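You operate a simulated robot arm through the tools that you are given. There is no shell and no other tool. Be economical: measure what you need, move in short steps, check, and stop when the job is done.

The job below is to be done with a simulated two-armed robot. You get a single attempt, and the scene is never put back.

JOB
Switch the bridge box off, zero its knob, rack the green spool and put the red cover back on.
Fine: green rocker off and bridge knob to 0 before the green spool goes back into its rack hole; the cover on last; leave the orange spool.
Where things are to end (x, y in the base frame): red cover within 0.025 m of [0.43, 0.13].

The check looks at the end state, three seconds after you hand in, the way a careful person would. Anything else that was tipped, shoved, dropped, spilled or broken makes it a failure. A push-on lid holds only when it is set on centred and level and pressed home; a screw cap is set on level and turned clockwise until tight.

ROBOT AND FRAMES
Two 6-joint arms with two-finger parallel grippers on one trunk, on a base that drives. Base frame: it is fixed to the floor where the robot stands at the start and does not move with it; the origin is under the middle of the robot, x ahead of it, y to its left, z up. Readings come in m, rad, newtons and seconds.
The left shoulder is at the start at [0.07, 0.166, 1.227], the right one opposite. With the tool pointing down near the work surface each hand reaches from about 0.72 to 0.86 m from the robot's upright axis, wherever it stands, measured 20 degrees to its own side. Places, roughly: bridge box [0.4, 0.1, 0.8]; bridge box top [0.4, 0.1, 0.8]; bridge knob [0.4, 0, 0.9]; green rocker [0.5, 0.1, 0.9]; green spool hole [0.6, 0.3, 0.8]. Payload 3.91 kg a hand.
The tool frame of a hand sits at the grasp point between the pads (the TCP): z along the fingers, y along the line on which they close. The tips reach 0.03 m beyond it. The gripper opens to 0.11 m. The fingers are 0.02 m wide and 0.01 m thick; the gripper's body (0.048 by 0.112 m) begins 0.055 m behind the TCP.
Orientation is told as [roll, pitch, yaw] about the base's x, y, z axes, in that order, counted from this pose: with the fingers straight down and closing along the base's y, the tool's x points along the base's -x, its y along +y and its z along -z.

CONTROLS
- The arms move only by the tool drive_tool. It takes "left_moves", "right_moves" or both (then of equal length, played together; a hand with none holds still); each is a list of rows, each an object of numbers (a shift or turn left out is 0, a gripper value left out holds the last): "dx", "dy", "dz": the shift along the tool's x, y, z in mm; "ax", "ay", "az": the turn, a rotation vector about the tool's x, y, z in rad; "fingers": the gripper command, from -1 (shut) to 1 (fully open), values between in proportion. In form: [{"dx": .., "dy": .., "dz": .., "ax": .., "ay": .., "az": .., "fingers": ..}, ...]. A call has 1 to 12 rows; each row shifts and turns the commanded pose from where the row before left it, along the tool's axes as they then stand. Each row takes 0.2 s and may step no farther than 0.05 m and 0.15 rad from the row before; otherwise, or with a gripper value out of range, the whole call is refused. A pose out of reach is approached as far as the arm can. The call stops where the force on the tool passes 90 N (or 10 N more than at its start, if that is more) or the arm is blocked; 0.2 s more then pass. Each finger travels about 0.108 m/s and halts on what it meets, pressing with about 41 N; the grip force reading is that of the motor and also rises with nothing between the fingers. The clock runs only during rows and for 0.2 s after the last one: add rows that do not move to give the fingers time. The reply holds the time, the measured pose of the TCP, the force on the tool along the base axes, the opening and the grip force, in the units named above and with some noise, with the torque about the TCP (base axes, N m) and any sound that the robot's microphone picked up.
- Cameras (640 x 400 px; columns grow to the right, rows downward): "scene" is now at [0.1038, 0.0398, 1.4192]; the picture's right is [0.59, -0.81, 0.00], its down [-0.71, -0.51, -0.48] and it looks along [0.39, 0.28, -0.88] (base axes); focal length 214 px, centre (320, 200). "left" rides on the left gripper at [0.077, -0.007, -0.114] in its tool frame; the picture's right is [0.09, 1.00, 0.00], its down [-0.80, 0.07, -0.59] and it looks along [-0.59, 0.05, 0.80] (tool axes); focal length 270 px, centre (320, 200). "right" rides on the right gripper at [0.077, 0.007, -0.115] in its tool frame; the picture's right is [-0.09, 1.00, 0.00], its down [-0.80, -0.07, -0.59] and it looks along [-0.59, -0.05, 0.80] (tool axes); focal length 270 px, centre (320, 200). There is no depth. A picture from a camera that has moved, and an enlarged one, comes with that camera's place and axes in the base frame and with its lens.
- capture(camera): a new picture of that camera. It takes no simulated time.
- lift_body(by): slides the trunk up (or, below 0, down) by that many m; the arms and the scene camera ride with it, the base frame stays. It gives what a move gives, with no picture.
- steer(legs): drives the robot by 1 to 6 legs, each [ahead, left, turn to the left] in m, m and rad, along the robot's own axes; the way and the turn of a leg run together, so that a leg with both is an arc; at most 1.5 m and 3.142 rad a leg. The arms and the cameras ride along, it lands a little off, and it stops where it bumps. It gives what a move gives.
- pan_tilt(pan, tilt): turns the head with the scene camera to pan (to the left, within 1.501 rad either way) and tilt (down, from -0.506 to 1.204), counted from straight ahead of the robot. It gives what a move gives.
- enlarge(camera, box): a new picture of the part [left, top, right, bottom] of that camera's present view, enlarged. It takes no simulated time.
- finish_job(): hands the job in; it is judged then, once.

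Go step by step. Nothing tells you exact positions but the pictures and the camera data: compare them with the known pose of the tool, close in by small moves and look again before you grip or let go. The budget is 120 turns and 108 pictures, counting those below and the enlarged ones. Unless the task says otherwise, let go and move clear before handing in, and close with one line.

The tools are called as a command line: name --argument value ..., lists and objects as JSON in quotes. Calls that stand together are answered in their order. drive_tool: Moves the arms, as the interface text tells. Its arguments: {"type":"object","properties":{"left_moves":{"type":"array","items":{"type":"object","properties":{"dx":{"type":"number"},"dy":{"type":"number"},"dz":{"type":"number"},"ax":{"type":"number"},"ay":{"type":"number"},"az":{"type":"number"},"fingers":{"type":"number"}}}},"right_moves":{"type":"array","items":{"type":"object","properties":{"dx":{"type":"number"},"dy":{"type":"number"},"dz":{"type":"number"},"ax":{"type":"number"},"ay":{"type":"number"},"az":{"type":"number"},"fingers":{"type":"number"}}}}},"required":[]} The other tools are called the same way: lift_body (by) slides the trunk up or down; steer (legs) drives the base; pan_tilt (pan, tilt) turns the head that bears the scene camera; capture (camera) takes a picture; enlarge (camera, box) takes an enlarged picture of a part of a camera's view; finish_job () hands the job in.

At the start:

```text
time: 0.0
left_tool_pos: [0.4357, 0.52, 1.1629]
left_tcp_rot: [0.0, 0.0, -0.002]
left_force: [0.0, 0.1, 0.6]
left_ft_torque: [-0.01, -0.02, 0.02]
left_opening: 0.1099
left_grip_force: 0.1
right_tool_pos: [0.0966, -0.3176, 0.276]
right_tcp_rot: [-0.084, -0.105, 0.037]
right_force: [0.2, -0.4, -0.2]
right_ft_torque: [0.01, 0.0, 0.01]
right_opening: 0.1099
right_grip_force: 0.0
trunk travel left (down, up): [-0.723, 0.217]
robot x, y, heading: [0.0022, 0.0018, -0.006]
head pan, tilt: [0.625, 1.068]
```

scene: 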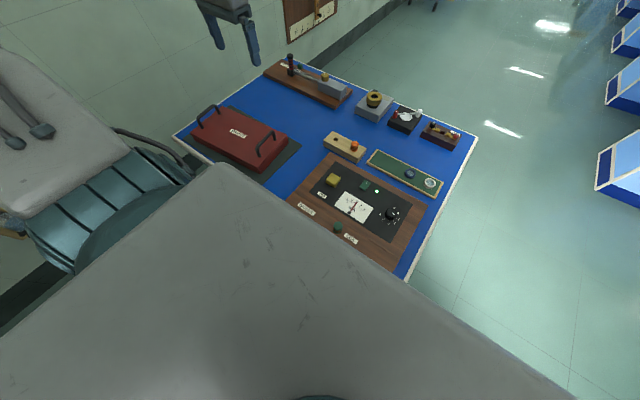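
right: 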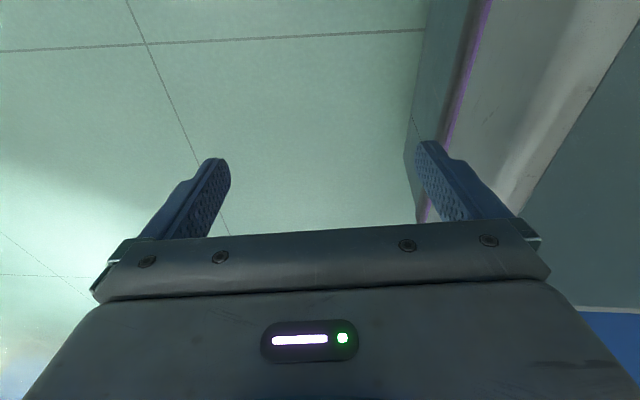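
left: 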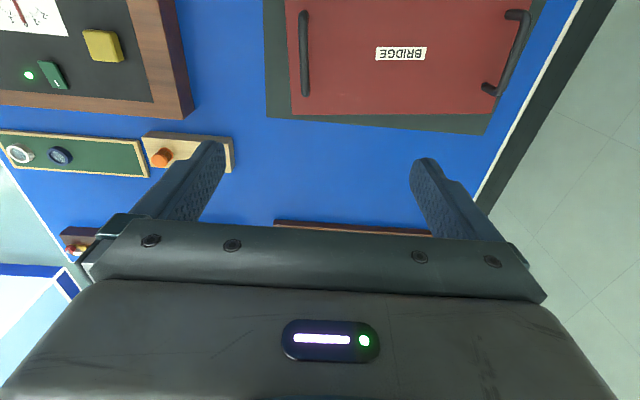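

I see the bench with the bridge box (wooden frame), the red cover to its left, and a spool rack beyond. First I take closer looks.

enlarge --camera "scene" --box '[280, 120, 460, 270]'

enlarge --camera "scene" --box '[170, 40, 480, 210]'

enlarge --camera "left" --box '[0, 0, 260, 260]'

```text
2.67 times, centred on (370, 195) of scene
camera zoom: at [0.1038, 0.0398, 1.4192], right [0.59, -0.81, 0.0], down [-0.71, -0.51, -0.48], along [0.39, 0.28, -0.88], focal length 572 px, centre (187, 213)
```

zoom: 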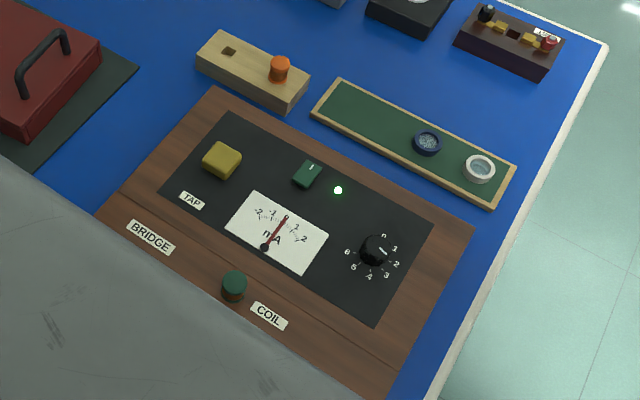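

```text
2.06 times, centred on (325, 125) of scene
camera zoom: at [0.1038, 0.0398, 1.4192], right [0.59, -0.81, 0.0], down [-0.71, -0.51, -0.48], along [0.39, 0.28, -0.88], focal length 443 px, centre (310, 355)
```

zoom: 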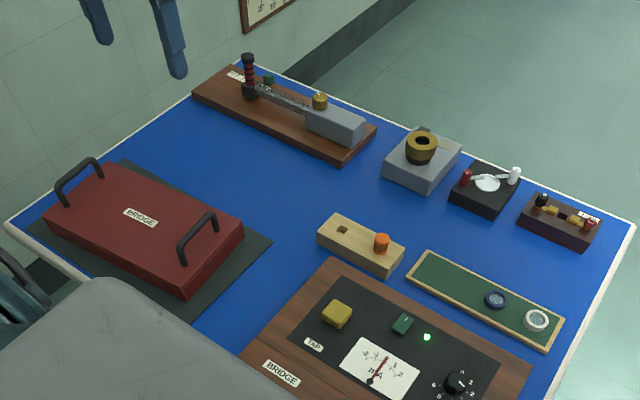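

```text
1.54 times, centred on (130, 130) of left
camera zoom: at [0.3581, 0.5139, 1.2768], right [-0.09, 1.0, 0.0], down [0.8, 0.07, 0.59], along [0.59, 0.05, -0.8], focal length 416 px, centre (612, 308)
```

zoom: 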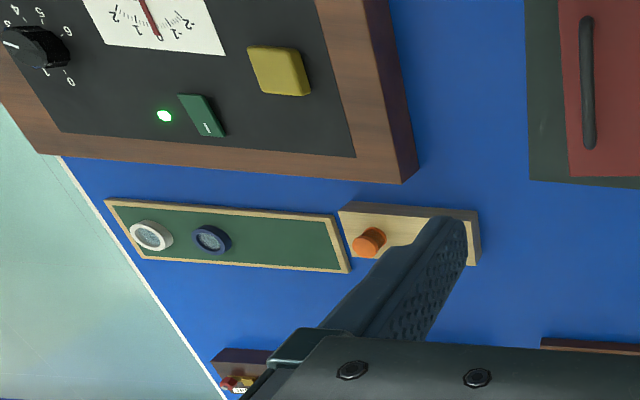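

I look around to learn where free space is for driving.

pan_tilt --pan 0.3 --tilt 0.75

capture --camera "scene"

pan_tilt --pan -1.3 --tilt 0.75

capture --camera "scene"

pan_tilt --pan 1.4 --tilt 0.75

capture --camera "scene"

```text
time: 0.8
left_tool_pos: [0.4359, 0.5208, 1.1624]
left_tcp_rot: [0.002, -0.001, 0.0]
left_force: [-0.8, -0.3, 0.2]
left_ft_torque: [0.0, 0.01, 0.0]
left_opening: 0.11
left_grip_force: 0.1
right_tool_pos: [0.0983, -0.3178, 0.2756]
right_tcp_rot: [-0.085, -0.104, 0.036]
right_force: [0.1, -0.1, -0.1]
right_ft_torque: [0.0, 0.02, -0.03]
right_opening: 0.1099
right_grip_force: 0.0
trunk travel left (down, up): [-0.723, 0.217]
robot x, y, heading: [0.0015, 0.0004, -0.006]
head pan, tilt: [0.3, 0.75]
```

```text
101 pictures are left
camera scene: at [0.1299, 0.0262, 1.4428], right [0.3, -0.96, 0.0], down [-0.65, -0.2, -0.73], along [0.7, 0.22, -0.68], focal length 214 px, centre (320, 200)
```

scene: 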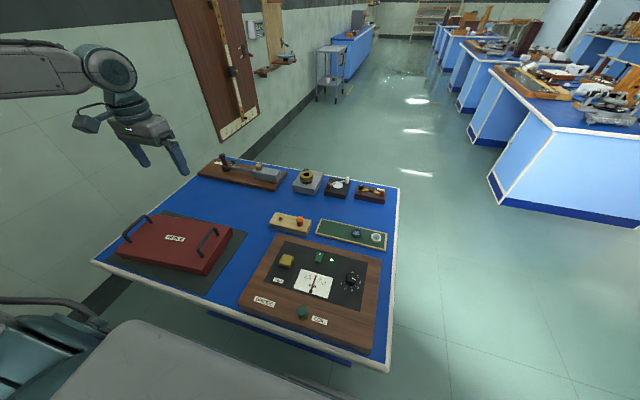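

```text
time: 2.5
left_tool_pos: [0.4372, 0.5194, 1.1639]
left_tcp_rot: [0.0, -0.002, 0.001]
left_force: [0.2, 0.5, 0.3]
left_ft_torque: [0.01, 0.0, 0.03]
left_opening: 0.11
left_grip_force: 0.1
right_tool_pos: [0.0977, -0.318, 0.2762]
right_tcp_rot: [-0.085, -0.104, 0.037]
right_force: [-0.4, -0.5, -0.9]
right_ft_torque: [0.0, 0.01, 0.01]
right_opening: 0.1102
right_grip_force: 0.1
trunk travel left (down, up): [-0.723, 0.217]
robot x, y, heading: [0.0028, -0.0013, 0.003]
head pan, tilt: [-1.3, 0.75]
```

```text
100 pictures are left
camera scene: at [0.073, -0.0782, 1.4429], right [-0.96, -0.27, 0.0], down [-0.18, 0.66, -0.73], along [0.2, -0.7, -0.68], focal length 214 px, centre (320, 200)
```

scene: 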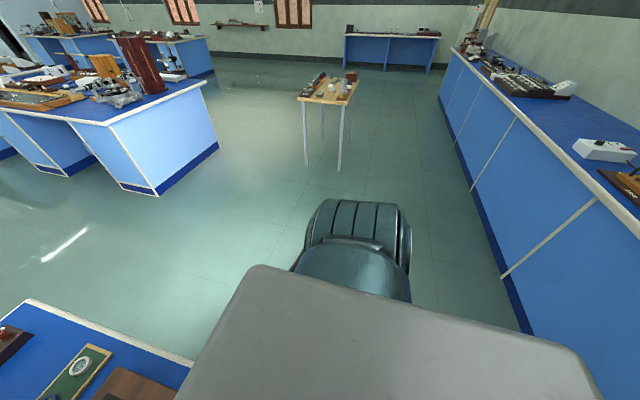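

```text
time: 4.9
left_tool_pos: [0.4372, 0.5204, 1.1636]
left_tcp_rot: [0.0, 0.0, 0.0]
left_force: [0.1, -0.5, -0.1]
left_ft_torque: [-0.02, 0.02, 0.0]
left_opening: 0.11
left_grip_force: 0.0
right_tool_pos: [0.0976, -0.3186, 0.2761]
right_tcp_rot: [-0.085, -0.103, 0.037]
right_force: [-0.5, 0.5, 0.2]
right_ft_torque: [-0.01, 0.02, 0.01]
right_opening: 0.1103
right_grip_force: 0.1
trunk travel left (down, up): [-0.723, 0.217]
robot x, y, heading: [-0.0015, -0.0021, -0.004]
head pan, tilt: [1.4, 0.75]
```

```text
99 pictures are left
camera scene: at [0.065, 0.0833, 1.4429], right [0.99, -0.17, 0.0], down [-0.12, -0.67, -0.73], along [0.12, 0.72, -0.68], focal length 214 px, centre (320, 200)
```

scene: 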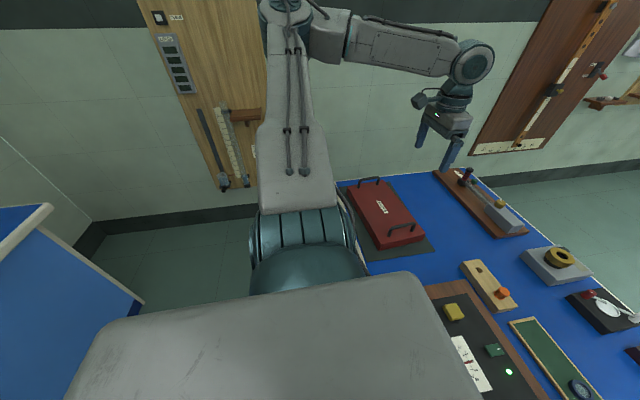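

Table spans about x 0.27–1.03, y −0.1–0.92, z≈0.78; there is about 0.6 m free behind me. I back up and shift right so the left hand can reach the rocker and knob.

steer --legs '[[-0.28, 0, 0], [0, -0.18, 0]]'

pan_tilt --pan 0.3 --tilt 0.75

capture --camera "scene"

capture --camera "left"

```text
time: 8.0
left_tool_pos: [0.1625, 0.3346, 1.1625]
left_tcp_rot: [-0.003, 0.0, -0.008]
left_force: [-0.4, -0.2, -0.5]
left_ft_torque: [-0.01, 0.0, -0.03]
left_opening: 0.1103
left_grip_force: 0.0
right_tool_pos: [-0.1819, -0.5016, 0.2762]
right_tcp_rot: [-0.088, -0.105, 0.028]
right_force: [-0.3, 0.8, 0.0]
right_ft_torque: [-0.03, 0.01, -0.01]
right_opening: 0.1099
right_grip_force: 0.0
trunk travel left (down, up): [-0.723, 0.217]
robot x, y, heading: [-0.2826, -0.1802, -0.008]
head pan, tilt: [1.4, 0.75]
```

```text
time: 9.3
left_tool_pos: [0.1621, 0.3327, 1.1619]
left_tcp_rot: [0.0, 0.001, -0.007]
left_force: [-0.1, 0.9, 0.3]
left_ft_torque: [-0.02, 0.0, -0.03]
left_opening: 0.1098
left_grip_force: 0.0
right_tool_pos: [-0.1822, -0.5021, 0.2758]
right_tcp_rot: [-0.085, -0.104, 0.028]
right_force: [-0.4, 0.9, 0.5]
right_ft_torque: [-0.01, -0.01, 0.01]
right_opening: 0.11
right_grip_force: 0.0
trunk travel left (down, up): [-0.723, 0.217]
robot x, y, heading: [-0.2767, -0.186, -0.013]
head pan, tilt: [0.3, 0.75]
```

```text
98 pictures are left
camera scene: at [-0.1481, -0.159, 1.4429], right [0.29, -0.96, 0.0], down [-0.65, -0.2, -0.73], along [0.7, 0.21, -0.68], focal length 214 px, centre (320, 200)
```

scene: 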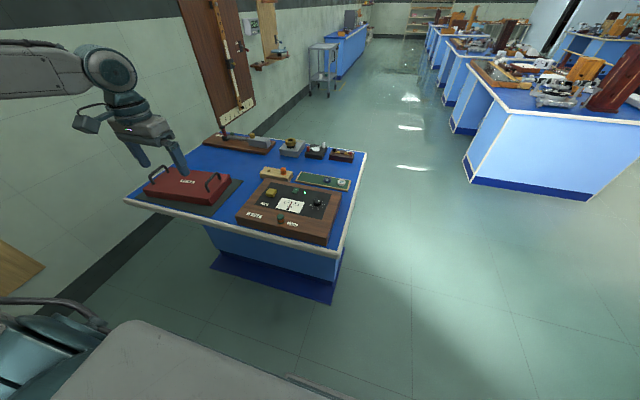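

```text
97 pictures are left
camera left: at [0.0839, 0.3271, 1.2769], right [-0.08, 1.0, 0.0], down [0.8, 0.07, 0.59], along [0.59, 0.05, -0.8], focal length 270 px, centre (320, 200)
```

left: 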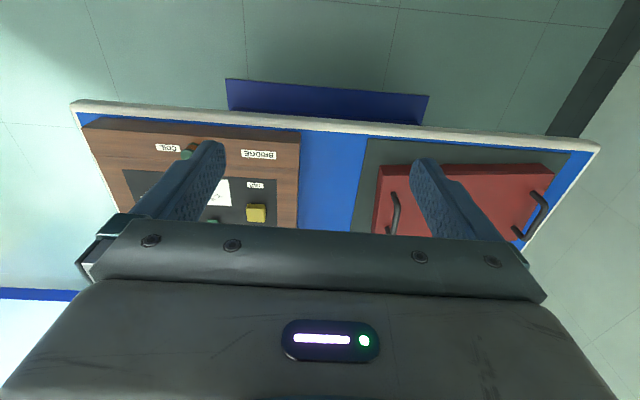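

Moving the left hand over the bridge panel for a close look.

drive_tool --left_moves '[{"dx": -24, "dy": -25, "dz": 14, "fingers": -0.5}, {"dx": -24, "dy": -25, "dz": 14}, {"dx": -24, "dy": -25, "dz": 14}, {"dx": -24, "dy": -25, "dz": 14}, {"dx": -24, "dy": -25, "dz": 14}, {"dx": -24, "dy": -25, "dz": 14}, {"dx": -24, "dy": -25, "dz": 14}, {"dx": -24, "dy": -25, "dz": 14}, {"dx": -24, "dy": -25, "dz": 14}, {"dx": -24, "dy": -25, "dz": 14}, {}, {}]'

capture --camera "left"

enlarge --camera "scene" --box '[220, 150, 370, 244]'

```text
time: 11.9
left_tool_pos: [0.2671, 0.2399, 1.0257]
left_tcp_rot: [-0.002, 0.0, -0.009]
left_force: [-0.9, -0.5, -0.2]
left_ft_torque: [0.0, 0.0, 0.05]
left_opening: 0.0274
left_grip_force: 0.2
left hand out of reach, approached as far as the arm can: row 4, 5, 6, 7, 8, 9, 10
right_tool_pos: [-0.182, -0.5021, 0.276]
right_tcp_rot: [-0.086, -0.105, 0.027]
right_force: [0.3, -0.3, 0.0]
right_ft_torque: [0.01, -0.01, 0.03]
right_opening: 0.1101
right_grip_force: 0.0
trunk travel left (down, up): [-0.723, 0.217]
robot x, y, heading: [-0.2808, -0.1842, -0.006]
head pan, tilt: [0.3, 0.75]
```

```text
96 pictures are left
camera left: at [0.1883, 0.2349, 1.1383], right [-0.08, 1.0, 0.0], down [0.8, 0.07, 0.59], along [0.59, 0.05, -0.8], focal length 270 px, centre (320, 200)
```

left: 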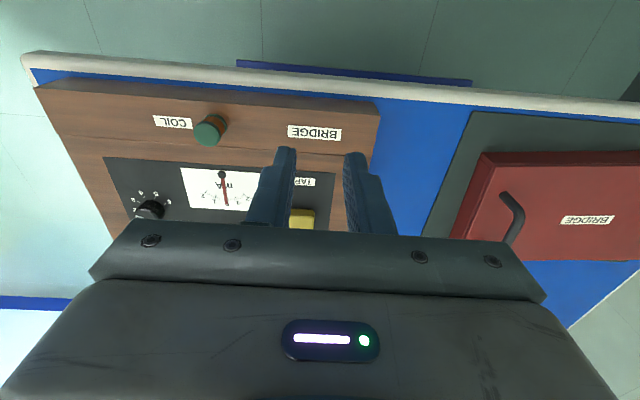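

```text
4.26 times, centred on (295, 197) of scene
camera zoom: at [-0.1479, -0.159, 1.4429], right [0.29, -0.96, 0.0], down [-0.65, -0.2, -0.73], along [0.7, 0.21, -0.68], focal length 913 px, centre (426, 213)
```

zoom: 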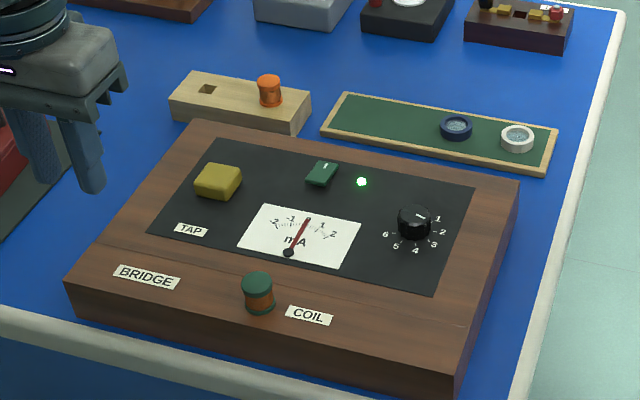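

The hand fell short of the wanted pose. I test whether reaching forward works from here.

drive_tool --left_moves '[{"dx": -25}, {"dx": -25}, {"dx": -25}, {"dx": -25}, {}]'

pan_tilt --pan 0.8 --tilt 0.3

capture --camera "scene"

```text
time: 13.1
left_tool_pos: [0.3214, 0.2883, 1.0248]
left_tcp_rot: [-0.003, -0.002, -0.007]
left_force: [0.2, -0.1, -0.1]
left_ft_torque: [0.02, -0.01, 0.02]
left_opening: 0.0275
left_grip_force: 0.1
left hand out of reach, approached as far as the arm can: row 1, 2, 3, 4
right_tool_pos: [-0.1831, -0.5017, 0.2751]
right_tcp_rot: [-0.086, -0.105, 0.028]
right_force: [-0.1, 0.6, -0.3]
right_ft_torque: [-0.02, 0.03, 0.0]
right_opening: 0.1099
right_grip_force: 0.0
trunk travel left (down, up): [-0.723, 0.217]
robot x, y, heading: [-0.277, -0.1821, -0.008]
head pan, tilt: [0.3, 0.75]
```

```text
time: 14.0
left_tool_pos: [0.3216, 0.289, 1.026]
left_tcp_rot: [-0.001, -0.003, -0.007]
left_force: [0.0, 0.0, 0.5]
left_ft_torque: [0.0, 0.0, -0.03]
left_opening: 0.0273
left_grip_force: 0.1
right_tool_pos: [-0.1823, -0.5034, 0.2759]
right_tcp_rot: [-0.085, -0.105, 0.029]
right_force: [-0.2, 1.1, 0.4]
right_ft_torque: [0.01, 0.0, 0.0]
right_opening: 0.1101
right_grip_force: 0.0
trunk travel left (down, up): [-0.723, 0.217]
robot x, y, heading: [-0.2785, -0.1828, -0.007]
head pan, tilt: [0.799, 0.3]
```

```text
94 pictures are left
camera scene: at [-0.1615, -0.1163, 1.4832], right [0.71, -0.7, 0.0], down [-0.21, -0.21, -0.95], along [0.67, 0.68, -0.3], focal length 214 px, centre (320, 200)
```

scene: 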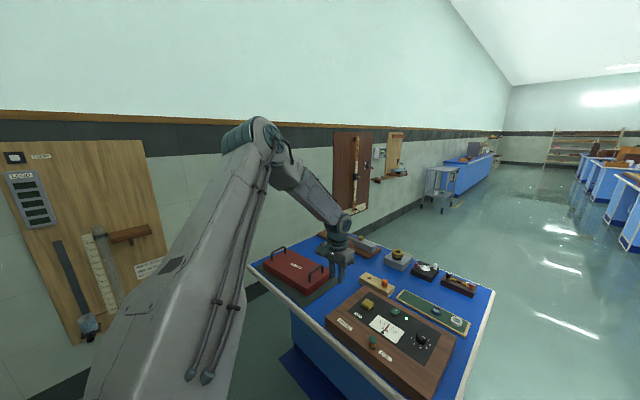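

The hand slid along a line of constant azimuth, which suggests a shoulder-pan or wrist-roll limit. I test whether yawing the tool frees it.

drive_tool --left_moves '[{"az": 0.15}, {"az": 0.15}, {"az": 0.1}, {}]'

```text
time: 15.0
left_tool_pos: [0.3216, 0.2904, 1.0269]
left_tcp_rot: [-0.003, -0.002, -0.408]
left_force: [0.6, -0.8, -0.4]
left_ft_torque: [0.03, 0.01, -0.03]
left_opening: 0.0275
left_grip_force: 0.0
right_tool_pos: [-0.1828, -0.5025, 0.2757]
right_tcp_rot: [-0.086, -0.105, 0.028]
right_force: [0.8, -0.6, 0.2]
right_ft_torque: [0.0, -0.01, 0.01]
right_opening: 0.11
right_grip_force: 0.1
trunk travel left (down, up): [-0.723, 0.217]
robot x, y, heading: [-0.2811, -0.1822, -0.012]
head pan, tilt: [0.799, 0.3]
```

drive_tool --left_moves '[{"dx": -10, "dy": -23}, {"dx": -10, "dy": -23}, {}]'

```text
time: 15.8
left_tool_pos: [0.2978, 0.2659, 1.0273]
left_tcp_rot: [-0.002, -0.002, -0.406]
left_force: [0.0, -1.5, -0.1]
left_ft_torque: [-0.01, 0.02, 0.0]
left_opening: 0.0274
left_grip_force: 0.1
left hand out of reach, approached as far as the arm can: row 1, 2
right_tool_pos: [-0.1836, -0.5024, 0.2764]
right_tcp_rot: [-0.086, -0.105, 0.028]
right_force: [-0.2, -0.2, 0.1]
right_ft_torque: [0.01, 0.03, 0.01]
right_opening: 0.11
right_grip_force: 0.0
trunk travel left (down, up): [-0.723, 0.217]
robot x, y, heading: [-0.2763, -0.1847, -0.009]
head pan, tilt: [0.799, 0.3]
```

drive_tool --left_moves '[{"dx": -19, "dy": 41}, {"dx": -19, "dy": 41}, {"dx": -19, "dy": 41}, {"dx": -19, "dy": 41}, {"dx": -19, "dy": 41}, {"dx": -20, "dy": -40}, {"dx": -20, "dy": -40}, {}]'

```text
time: 17.6
left_tool_pos: [0.3775, 0.3557, 1.0267]
left_tcp_rot: [0.0, -0.001, -0.406]
left_force: [0.4, -0.2, 0.7]
left_ft_torque: [-0.02, -0.02, 0.0]
left_opening: 0.0276
left_grip_force: 0.1
left hand out of reach, approached as far as the arm can: row 2, 3, 4, 5, 6, 7
right_tool_pos: [-0.1832, -0.5022, 0.2766]
right_tcp_rot: [-0.084, -0.106, 0.03]
right_force: [0.0, -0.1, -0.2]
right_ft_torque: [-0.03, 0.01, 0.0]
right_opening: 0.1102
right_grip_force: 0.0
trunk travel left (down, up): [-0.723, 0.217]
robot x, y, heading: [-0.2792, -0.1805, -0.009]
head pan, tilt: [0.799, 0.3]
```

The limit may depend on height, so I test lower down (z≈0.94, still above everything), restoring yaw on the way.

drive_tool --left_moves '[{"az": -0.15, "dz": 14}, {"az": -0.15, "dz": 14}, {"az": -0.1, "dz": 14}, {"dz": 14}, {"dz": 14}, {"dz": 14}, {"dx": -25, "dy": -20}, {"dx": -25, "dy": -20}, {"dx": -25, "dy": -20}, {"dx": -25, "dy": -20}, {}]'

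```text
time: 20.0
left_tool_pos: [0.3719, 0.3556, 0.9596]
left_tcp_rot: [0.0, -0.001, -0.007]
left_force: [0.3, 0.4, 0.4]
left_ft_torque: [0.02, -0.04, 0.01]
left_opening: 0.0276
left_grip_force: 0.1
left hand out of reach, approached as far as the arm can: row 7, 8, 9, 10
right_tool_pos: [-0.183, -0.5016, 0.2754]
right_tcp_rot: [-0.085, -0.106, 0.028]
right_force: [0.1, -0.5, -0.7]
right_ft_torque: [0.03, 0.0, 0.01]
right_opening: 0.11
right_grip_force: 0.1
trunk travel left (down, up): [-0.723, 0.217]
robot x, y, heading: [-0.277, -0.1828, -0.006]
head pan, tilt: [0.799, 0.3]
```

Still limited. I raise the hand and test moving inward at height.

drive_tool --left_moves '[{"dz": -40, "dx": 15}, {"dz": -40, "dx": 15}, {"dz": -40, "dx": 15}, {"dz": -40, "dx": 15}, {"dz": -40}, {"dz": -40}, {"dy": -30}, {"dy": -30}, {"dy": -30}, {"dy": -30}, {"dy": -30}, {}]'

pan_tilt --pan 1.0 --tilt 0.1

capture --camera "scene"

```text
time: 22.6
left_tool_pos: [0.264, 0.2563, 1.1829]
left_tcp_rot: [-0.002, -0.004, -0.008]
left_force: [0.2, -1.1, -0.2]
left_ft_torque: [0.0, 0.02, 0.03]
left_opening: 0.0273
left_grip_force: 0.0
left hand out of reach, approached as far as the arm can: row 8, 9, 10, 11
right_tool_pos: [-0.1825, -0.5022, 0.2755]
right_tcp_rot: [-0.085, -0.105, 0.03]
right_force: [0.0, 0.7, 0.2]
right_ft_torque: [-0.02, 0.02, 0.01]
right_opening: 0.1101
right_grip_force: 0.1
trunk travel left (down, up): [-0.723, 0.217]
robot x, y, heading: [-0.2795, -0.1837, -0.011]
head pan, tilt: [0.799, 0.3]
```

```text
time: 23.4
left_tool_pos: [0.2644, 0.2554, 1.1821]
left_tcp_rot: [-0.004, -0.002, -0.008]
left_force: [-0.5, 0.4, -0.2]
left_ft_torque: [0.01, 0.01, 0.03]
left_opening: 0.0275
left_grip_force: 0.0
right_tool_pos: [-0.1826, -0.5016, 0.2754]
right_tcp_rot: [-0.086, -0.105, 0.027]
right_force: [-0.2, 0.7, 0.4]
right_ft_torque: [-0.03, -0.01, -0.02]
right_opening: 0.1103
right_grip_force: 0.1
trunk travel left (down, up): [-0.723, 0.217]
robot x, y, heading: [-0.2794, -0.1855, -0.005]
head pan, tilt: [1.0, 0.099]
```

```text
93 pictures are left
camera scene: at [-0.1768, -0.1057, 1.5019], right [0.84, -0.55, 0.0], down [-0.05, -0.08, -0.99], along [0.54, 0.83, -0.1], focal length 214 px, centre (320, 200)
```

scene: 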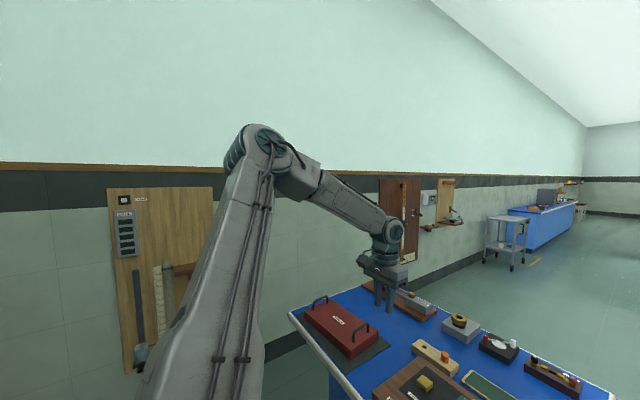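

The left arm seems limited to azimuths beyond about 40° to its side. I turn the base to the right so its reachable sector falls on the bridge box.

steer --legs '[[0, 0, -0.6], [-0.098, 0.072, 0]]'

pan_tilt --pan 0.8 --tilt 0.75

capture --camera "left"

capture --camera "scene"

```text
time: 26.2
left_tool_pos: [0.3806, -0.0095, 1.1815]
left_tcp_rot: [0.0, 0.0, -0.606]
left_force: [1.1, -0.3, 0.8]
left_ft_torque: [0.03, 0.01, 0.02]
left_opening: 0.0273
left_grip_force: 0.1
right_tool_pos: [-0.4163, -0.3844, 0.2767]
right_tcp_rot: [-0.085, -0.102, -0.569]
right_force: [-0.7, -0.2, -0.3]
right_ft_torque: [-0.01, -0.01, 0.02]
right_opening: 0.11
right_grip_force: 0.0
trunk travel left (down, up): [-0.723, 0.217]
robot x, y, heading: [-0.3159, -0.0651, -0.602]
head pan, tilt: [1.0, 0.099]
```

```text
time: 27.3
left_tool_pos: [0.3804, -0.0084, 1.1812]
left_tcp_rot: [-0.002, -0.003, -0.607]
left_force: [0.1, -0.4, -0.7]
left_ft_torque: [0.02, -0.03, 0.0]
left_opening: 0.0277
left_grip_force: 0.0
right_tool_pos: [-0.4158, -0.3837, 0.2754]
right_tcp_rot: [-0.084, -0.105, -0.57]
right_force: [0.8, 0.0, 0.5]
right_ft_torque: [-0.02, 0.01, -0.03]
right_opening: 0.11
right_grip_force: 0.0
trunk travel left (down, up): [-0.723, 0.217]
robot x, y, heading: [-0.3142, -0.065, -0.603]
head pan, tilt: [0.799, 0.75]
```

```text
92 pictures are left
camera left: at [0.3114, 0.0307, 1.2955], right [0.49, 0.87, 0.0], down [0.7, -0.4, 0.59], along [0.52, -0.3, -0.8], focal length 270 px, centre (320, 200)
```

left: 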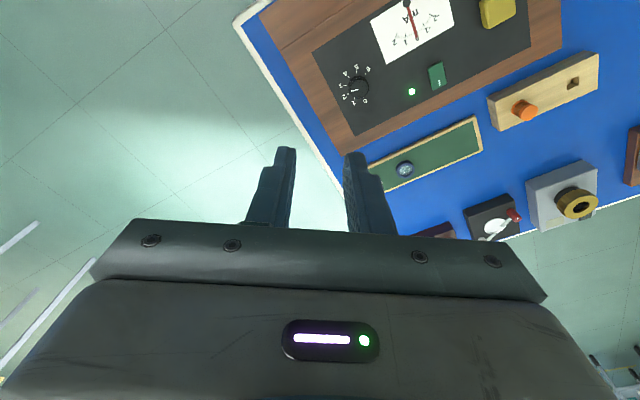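

```text
91 pictures are left
camera scene: at [-0.1923, -0.0782, 1.4429], right [0.19, -0.98, 0.0], down [-0.67, -0.13, -0.73], along [0.72, 0.14, -0.68], focal length 214 px, centre (320, 200)
```

scene: 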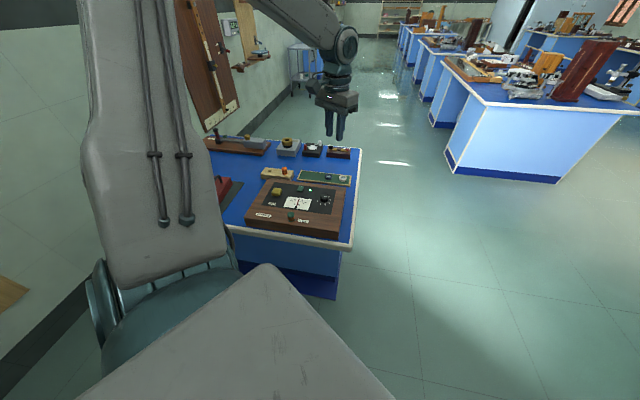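

enlarge --camera "left" --box '[310, 40, 470, 140]'

enlarge --camera "left" --box '[240, 0, 610, 200]'

enlarge --camera "scene" --box '[240, 160, 360, 240]'

```text
4.00 times, centred on (390, 90) of left
camera zoom: at [0.3114, 0.0307, 1.2955], right [0.49, 0.87, 0.0], down [0.7, -0.4, 0.59], along [0.52, -0.3, -0.8], focal length 1081 px, centre (40, 640)
```

zoom: 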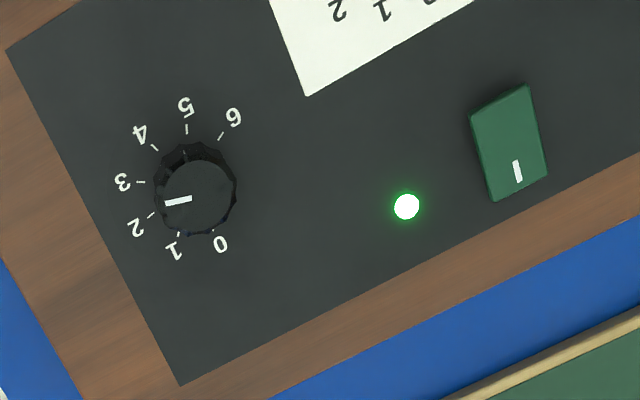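

```text
1.73 times, centred on (425, 100) of left
camera zoom: at [0.3114, 0.0307, 1.2955], right [0.49, 0.87, 0.0], down [0.7, -0.4, 0.59], along [0.52, -0.3, -0.8], focal length 468 px, centre (138, 373)
```

zoom: 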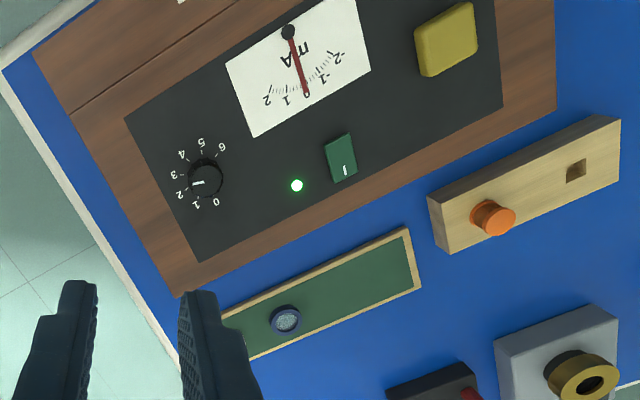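

```text
5.00 times, centred on (300, 200) of scene
camera zoom: at [-0.1923, -0.0782, 1.4429], right [0.19, -0.98, 0.0], down [-0.67, -0.13, -0.73], along [0.72, 0.14, -0.68], focal length 1072 px, centre (420, 200)
```

zoom: 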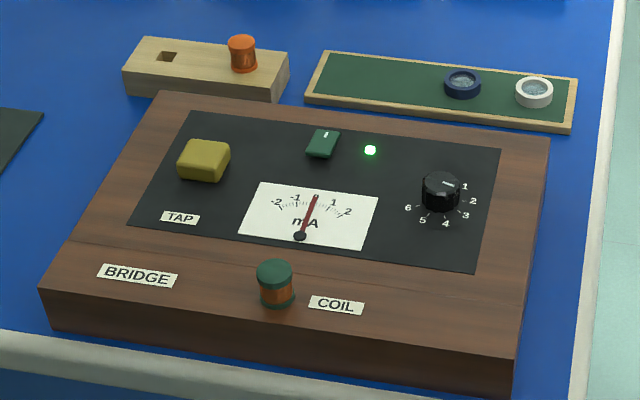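

Knob at about (0.435, 0.027), rocker at (0.478, 0.137), panel z≈0.85. I bring the left hand over the rocker with yaw zeroed.

drive_tool --left_moves '[{"az": -0.15, "dz": 25, "fingers": -1}, {"az": -0.15, "dz": 25}, {"az": -0.15, "dz": 25}, {"az": -0.15, "dz": 25}, {"dx": -20, "dy": 29, "dz": 20}, {"dx": -20, "dy": 29, "dz": 20}, {"dx": -20, "dy": 29, "dz": 20}, {"dx": -20, "dy": 29, "dz": 20}, {"dx": -20, "dy": 29, "dz": 20}, {}]'

capture --camera "left"

```text
time: 29.5
left_tool_pos: [0.4794, 0.1347, 0.9816]
left_tcp_rot: [-0.001, -0.001, -0.005]
left_force: [0.9, 0.2, 0.6]
left_ft_torque: [0.0, -0.01, -0.01]
left_opening: 0.0
left_grip_force: 37.9
right_tool_pos: [-0.4162, -0.3837, 0.275]
right_tcp_rot: [-0.083, -0.104, -0.569]
right_force: [-0.4, 0.4, -0.1]
right_ft_torque: [0.0, 0.0, -0.02]
right_opening: 0.11
right_grip_force: 0.1
trunk travel left (down, up): [-0.723, 0.217]
robot x, y, heading: [-0.3161, -0.0699, -0.606]
head pan, tilt: [0.799, 0.75]
```

```text
87 pictures are left
camera left: at [0.4017, 0.1305, 1.0958], right [-0.08, 1.0, 0.0], down [0.8, 0.07, 0.59], along [0.59, 0.05, -0.8], focal length 270 px, centre (320, 200)
```

left: 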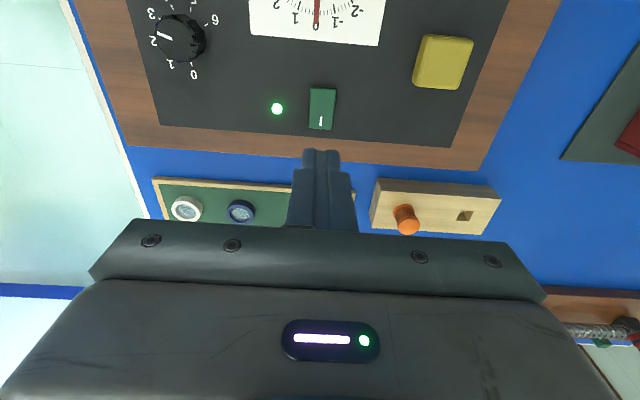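

enlarge --camera "left" --box '[270, 70, 370, 150]'

enlarge --camera "left" --box '[120, 0, 240, 90]'

```text
5.00 times, centred on (320, 110) of left
camera zoom: at [0.4017, 0.1305, 1.0958], right [-0.08, 1.0, 0.0], down [0.8, 0.07, 0.59], along [0.59, 0.05, -0.8], focal length 1351 px, centre (320, 650)
```

zoom: 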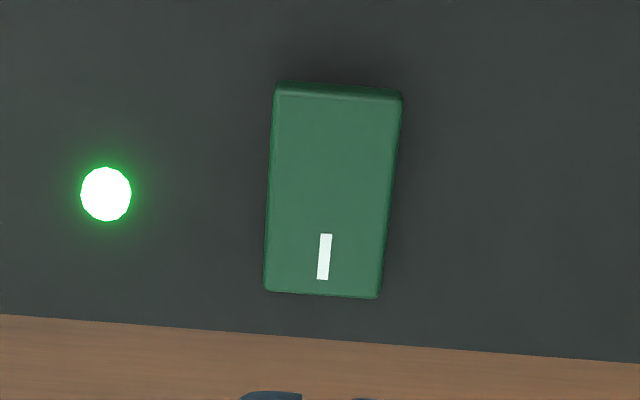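

```text
4.44 times, centred on (180, 45) of left
camera zoom: at [0.4017, 0.1305, 1.0958], right [-0.08, 1.0, 0.0], down [0.8, 0.07, 0.59], along [0.59, 0.05, -0.8], focal length 1201 px, centre (942, 889)
```

zoom: 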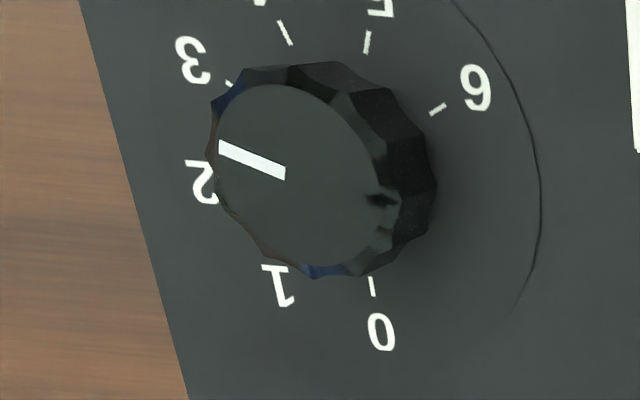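

The near (raised) end of the rocker is the one to press. I descend on it with closed fingers.

drive_tool --left_moves '[{"dx": 18, "dy": 3}, {"dz": 25}, {"dz": 25}, {"dz": 22}, {}]'

capture --camera "left"

```text
time: 30.7
left_tool_pos: [0.4616, 0.1385, 0.9091]
left_tcp_rot: [-0.003, 0.0, -0.005]
left_force: [0.4, 0.4, 0.2]
left_ft_torque: [-0.03, 0.03, 0.01]
left_opening: 0.0001
left_grip_force: 37.7
right_tool_pos: [-0.417, -0.3847, 0.2758]
right_tcp_rot: [-0.085, -0.104, -0.569]
right_force: [1.0, 0.4, 0.2]
right_ft_torque: [0.01, -0.01, -0.02]
right_opening: 0.11
right_grip_force: 0.1
trunk travel left (down, up): [-0.723, 0.217]
robot x, y, heading: [-0.3189, -0.0656, -0.606]
head pan, tilt: [0.799, 0.75]
```

```text
84 pictures are left
camera left: at [0.3837, 0.1324, 1.0217], right [-0.08, 1.0, 0.0], down [0.8, 0.07, 0.59], along [0.59, 0.05, -0.8], focal length 270 px, centre (320, 200)
```

left: 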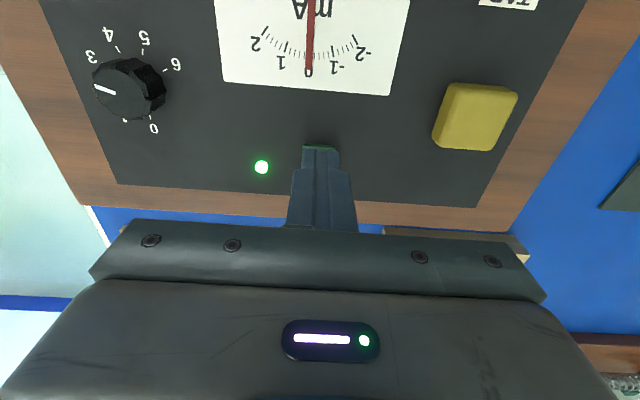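

drive_tool --left_moves '[{"dz": 4}, {"dz": 4}, {"dz": 4}, {}]'

enlarge --camera "left" --box '[220, 120, 400, 220]'

```text
time: 31.7
left_tool_pos: [0.4624, 0.1377, 0.8959]
left_tcp_rot: [-0.003, 0.0, -0.005]
left_force: [0.0, 0.1, 0.5]
left_ft_torque: [-0.01, 0.01, 0.0]
left_opening: 0.0
left_grip_force: 37.8
right_tool_pos: [-0.4165, -0.3834, 0.2762]
right_tcp_rot: [-0.086, -0.105, -0.568]
right_force: [0.6, 0.0, 0.0]
right_ft_torque: [-0.03, -0.01, 0.03]
right_opening: 0.1101
right_grip_force: 0.0
trunk travel left (down, up): [-0.723, 0.217]
robot x, y, heading: [-0.3158, -0.064, -0.601]
head pan, tilt: [0.799, 0.75]
```

```text
3.56 times, centred on (310, 170) of left
camera zoom: at [0.3844, 0.1325, 1.0099], right [-0.08, 1.0, 0.0], down [0.8, 0.07, 0.59], along [0.59, 0.05, -0.8], focal length 961 px, centre (356, 307)
```

zoom: 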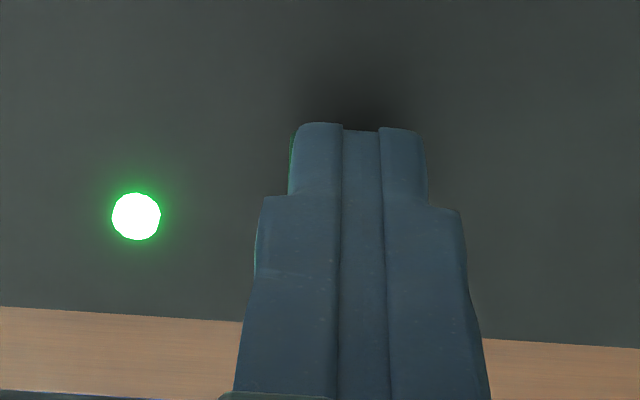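

drive_tool --left_moves '[{"dz": 3}, {"dz": 3}, {}]'

enlarge --camera "left" --box '[220, 120, 400, 220]'

```text
time: 32.5
left_tool_pos: [0.4628, 0.1384, 0.8914]
left_tcp_rot: [-0.002, 0.001, -0.004]
left_force: [-0.2, 0.3, 1.7]
left_ft_torque: [-0.02, 0.03, 0.01]
left_opening: 0.0
left_grip_force: 37.4
right_tool_pos: [-0.4163, -0.3837, 0.275]
right_tcp_rot: [-0.086, -0.105, -0.569]
right_force: [-0.7, -0.5, -1.3]
right_ft_torque: [0.0, 0.0, 0.0]
right_opening: 0.1101
right_grip_force: 0.1
trunk travel left (down, up): [-0.723, 0.217]
robot x, y, heading: [-0.3139, -0.0651, -0.607]
head pan, tilt: [0.799, 0.75]
```

```text
3.56 times, centred on (310, 170) of left
camera zoom: at [0.3843, 0.1334, 1.0053], right [-0.08, 1.0, 0.0], down [0.8, 0.07, 0.59], along [0.59, 0.05, -0.8], focal length 961 px, centre (356, 307)
```

zoom: 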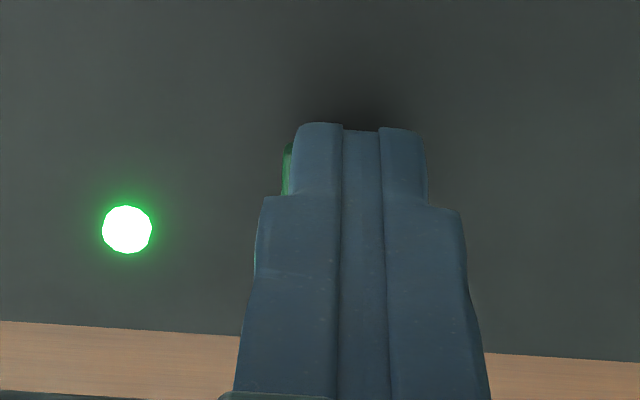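

Beginning contact; I press on.

drive_tool --left_moves '[{"dz": 3}, {"dz": 3}, {"dz": 3}, {}]'

enlarge --camera "left" --box '[220, 120, 400, 220]'

```text
time: 33.5
left_tool_pos: [0.4618, 0.1385, 0.888]
left_tcp_rot: [-0.003, -0.011, -0.006]
left_force: [7.2, 5.9, 35.7]
left_ft_torque: [0.19, -0.61, 0.06]
left_opening: 0.0001
left_grip_force: 37.9
right_tool_pos: [-0.4173, -0.384, 0.2756]
right_tcp_rot: [-0.081, -0.107, -0.571]
right_force: [0.1, -0.2, -0.1]
right_ft_torque: [0.0, 0.03, 0.0]
right_opening: 0.1102
right_grip_force: 0.0
trunk travel left (down, up): [-0.723, 0.217]
robot x, y, heading: [-0.318, -0.0657, -0.602]
head pan, tilt: [0.799, 0.75]
```

```text
3.56 times, centred on (310, 170) of left
camera zoom: at [0.3822, 0.1332, 1.0008], right [-0.08, 1.0, 0.0], down [0.8, 0.07, 0.6], along [0.6, 0.05, -0.8], focal length 961 px, centre (356, 307)
```

zoom: 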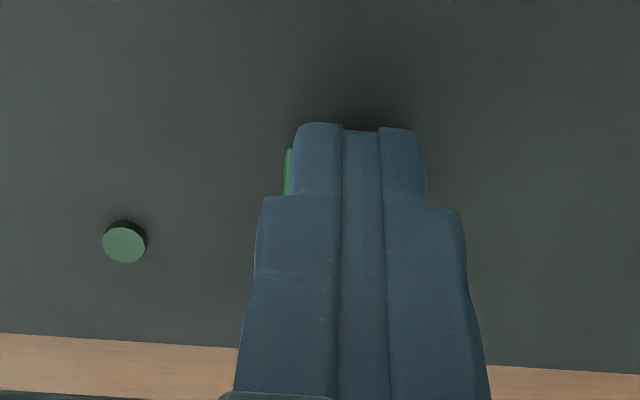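

LED is off. I lift and move towards the knob for a close view.

drive_tool --left_moves '[{"dz": -30}, {"dz": -35}, {"dx": 19, "dy": -37}, {"dx": 19, "dy": -37}, {"dx": 19, "dy": -37, "fingers": 0.0}, {}, {}]'

capture --camera "left"

```text
time: 35.1
left_tool_pos: [0.4042, 0.0274, 0.9498]
left_tcp_rot: [-0.003, 0.001, -0.005]
left_force: [-0.3, -0.5, -0.8]
left_ft_torque: [-0.01, -0.01, 0.03]
left_opening: 0.055
left_grip_force: 0.1
right_tool_pos: [-0.4161, -0.3838, 0.2757]
right_tcp_rot: [-0.086, -0.105, -0.57]
right_force: [-0.4, -0.2, 0.4]
right_ft_torque: [0.03, 0.0, -0.03]
right_opening: 0.11
right_grip_force: 0.0
trunk travel left (down, up): [-0.723, 0.217]
robot x, y, heading: [-0.3199, -0.0611, -0.602]
head pan, tilt: [0.799, 0.75]
```

```text
80 pictures are left
camera left: at [0.3261, 0.0214, 1.0631], right [-0.08, 1.0, 0.0], down [0.8, 0.07, 0.59], along [0.59, 0.05, -0.8], focal length 270 px, centre (320, 200)
```

left: 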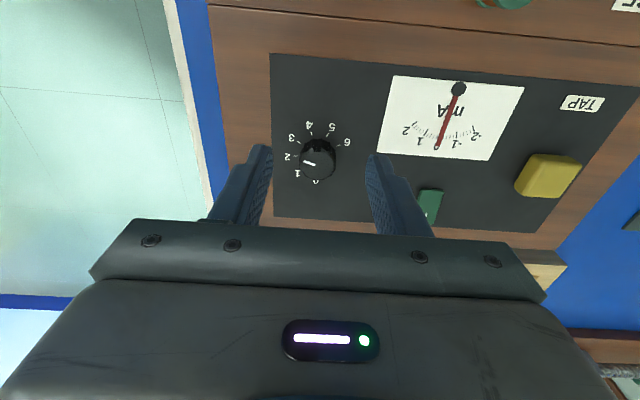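

enlarge --camera "left" --box '[270, 110, 370, 190]'

enlarge --camera "left" --box '[380, 160, 480, 240]'

```text
5.00 times, centred on (320, 150) of left
camera zoom: at [0.3261, 0.0214, 1.0631], right [-0.08, 1.0, 0.0], down [0.8, 0.07, 0.59], along [0.59, 0.05, -0.8], focal length 1351 px, centre (320, 450)
```

zoom: 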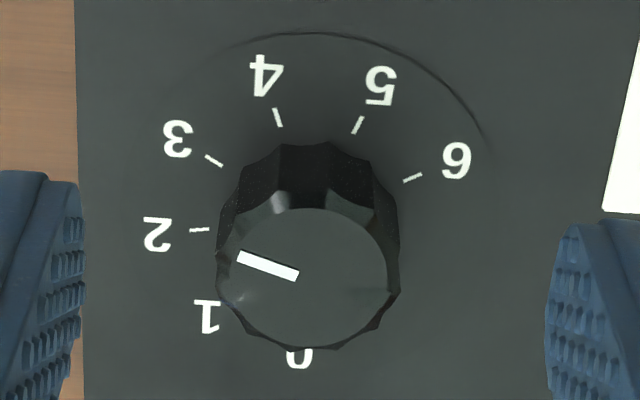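

```text
5.00 times, centred on (430, 200) of left
camera zoom: at [0.3261, 0.0214, 1.0631], right [-0.08, 1.0, 0.0], down [0.8, 0.07, 0.59], along [0.59, 0.05, -0.8], focal length 1351 px, centre (-230, 200)
```

zoom: 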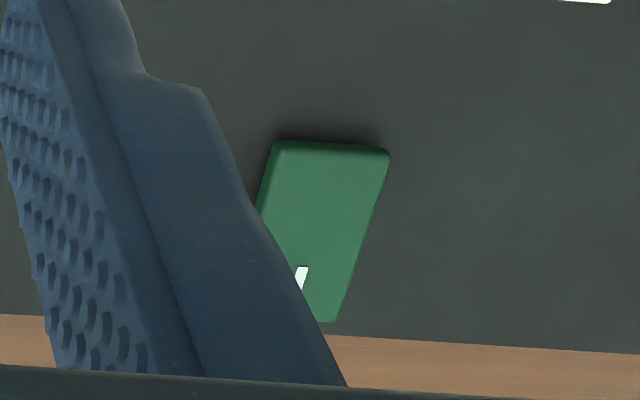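

The knob centre is (0.434, 0.0287), it now points at about 2.5, and 0 lies straight away from me: I must turn it about 104° counter-clockwise. I pre-turn the hand clockwise above the knob.

drive_tool --left_moves '[{"dx": -30, "dy": 1}, {"az": 0.15}, {"az": 0.15}, {"az": 0.15}, {"az": 0.15}, {"az": 0.15}, {"az": 0.15}, {}]'

capture --camera "left"

```text
time: 36.9
left_tool_pos: [0.4341, 0.0276, 0.9469]
left_tcp_rot: [-0.003, -0.001, -0.908]
left_force: [0.1, 0.2, 0.8]
left_ft_torque: [-0.01, 0.02, 0.01]
left_opening: 0.0551
left_grip_force: 0.0
right_tool_pos: [-0.4159, -0.3835, 0.275]
right_tcp_rot: [-0.086, -0.104, -0.568]
right_force: [0.1, 0.1, -0.2]
right_ft_torque: [-0.02, 0.02, 0.02]
right_opening: 0.11
right_grip_force: 0.1
trunk travel left (down, up): [-0.723, 0.217]
robot x, y, heading: [-0.3104, -0.0687, -0.605]
head pan, tilt: [0.799, 0.75]
```

```text
77 pictures are left
camera left: at [0.3806, 0.0858, 1.0612], right [0.73, 0.68, 0.0], down [0.55, -0.59, 0.6], along [0.41, -0.44, -0.8], focal length 270 px, centre (320, 200)
```

left: 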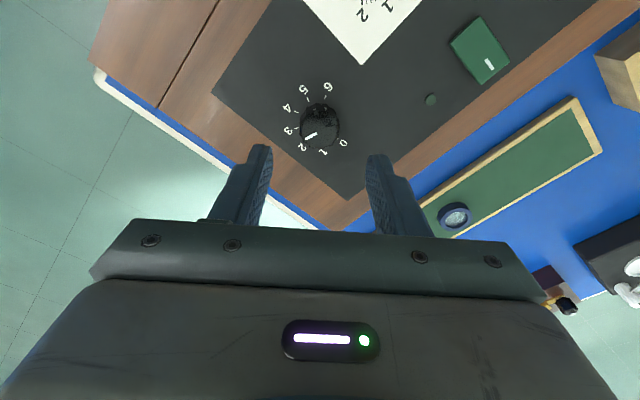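

Knob is between the fingers. I descend and close on it.

drive_tool --left_moves '[{"dz": 20}, {"dz": 20}, {"dz": 10}, {"dz": 5}, {}]'

capture --camera "left"

```text
time: 38.1
left_tool_pos: [0.4356, 0.029, 0.8929]
left_tcp_rot: [-0.004, -0.004, -0.907]
left_force: [-0.8, 0.9, -0.4]
left_ft_torque: [0.01, 0.01, 0.0]
left_opening: 0.055
left_grip_force: 0.1
right_tool_pos: [-0.4165, -0.3841, 0.2751]
right_tcp_rot: [-0.086, -0.105, -0.569]
right_force: [-0.7, -1.2, 0.3]
right_ft_torque: [0.02, -0.03, -0.03]
right_opening: 0.1103
right_grip_force: 0.0
trunk travel left (down, up): [-0.723, 0.217]
robot x, y, heading: [-0.3153, -0.0672, -0.604]
head pan, tilt: [0.799, 0.75]
```

```text
76 pictures are left
camera left: at [0.3808, 0.0864, 1.006], right [0.73, 0.68, 0.0], down [0.55, -0.58, 0.6], along [0.41, -0.44, -0.8], focal length 270 px, centre (320, 200)
```

left: 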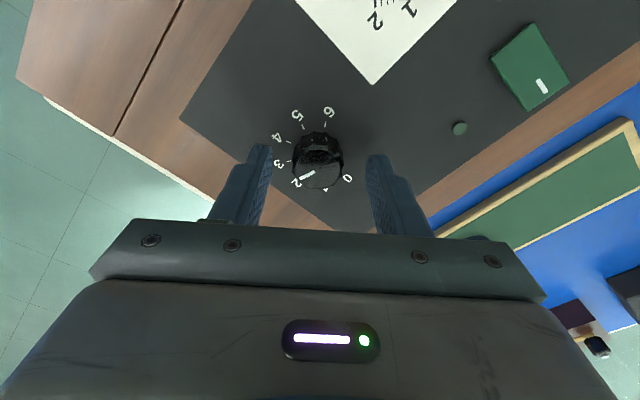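

drive_tool --left_moves '[{"fingers": -1}, {}, {}]'

enlarge --camera "left" --box '[250, 90, 390, 200]'

```text
time: 38.9
left_tool_pos: [0.4344, 0.0277, 0.8923]
left_tcp_rot: [-0.002, 0.0, -0.906]
left_force: [-7.0, -4.6, -3.6]
left_ft_torque: [-0.52, -0.08, -0.03]
left_opening: 0.0293
left_grip_force: 44.8
right_tool_pos: [-0.4173, -0.3845, 0.2757]
right_tcp_rot: [-0.083, -0.104, -0.569]
right_force: [-0.2, -0.3, -0.7]
right_ft_torque: [0.03, 0.04, -0.01]
right_opening: 0.1101
right_grip_force: 0.1
trunk travel left (down, up): [-0.723, 0.217]
robot x, y, heading: [-0.3161, -0.0663, -0.61]
head pan, tilt: [0.799, 0.75]
```

```text
3.64 times, centred on (320, 145) of left
camera zoom: at [0.38, 0.0856, 1.0061], right [0.73, 0.68, 0.0], down [0.55, -0.59, 0.59], along [0.41, -0.44, -0.8], focal length 983 px, centre (320, 400)
```

zoom: 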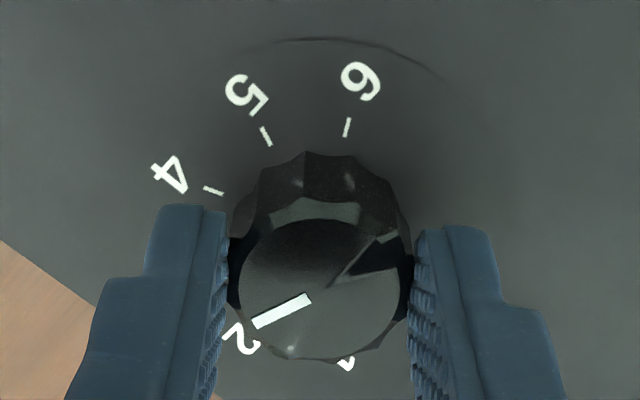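

Gripped. I turn 1.5 rad counter-clockwise and check.

drive_tool --left_moves '[{"az": -0.15}, {"az": -0.15}, {"az": -0.15}, {"az": -0.15}, {"az": -0.15}, {"az": -0.15}, {"az": -0.15}, {"az": -0.15}, {"az": -0.15}, {"az": -0.15}, {}]'

enlarge --camera "left" --box '[250, 90, 390, 200]'

```text
time: 41.3
left_tool_pos: [0.4332, 0.0271, 0.893]
left_tcp_rot: [0.001, 0.0, 0.594]
left_force: [-18.8, -19.3, -17.2]
left_ft_torque: [-0.83, 0.84, 0.0]
left_opening: 0.0294
left_grip_force: 45.1
right_tool_pos: [-0.4168, -0.384, 0.275]
right_tcp_rot: [-0.084, -0.105, -0.571]
right_force: [0.1, -0.1, -0.4]
right_ft_torque: [0.02, -0.03, -0.01]
right_opening: 0.1102
right_grip_force: 0.0
trunk travel left (down, up): [-0.723, 0.217]
robot x, y, heading: [-0.3181, -0.0646, -0.604]
head pan, tilt: [0.799, 0.75]
```

```text
3.64 times, centred on (320, 145) of left
camera zoom: at [0.3728, -0.0215, 1.0064], right [-0.63, 0.78, 0.0], down [0.62, 0.51, 0.59], along [0.46, 0.38, -0.8], focal length 983 px, centre (320, 400)
```

zoom: 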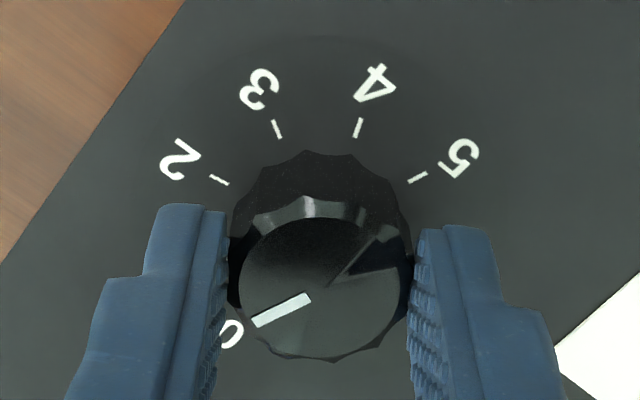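

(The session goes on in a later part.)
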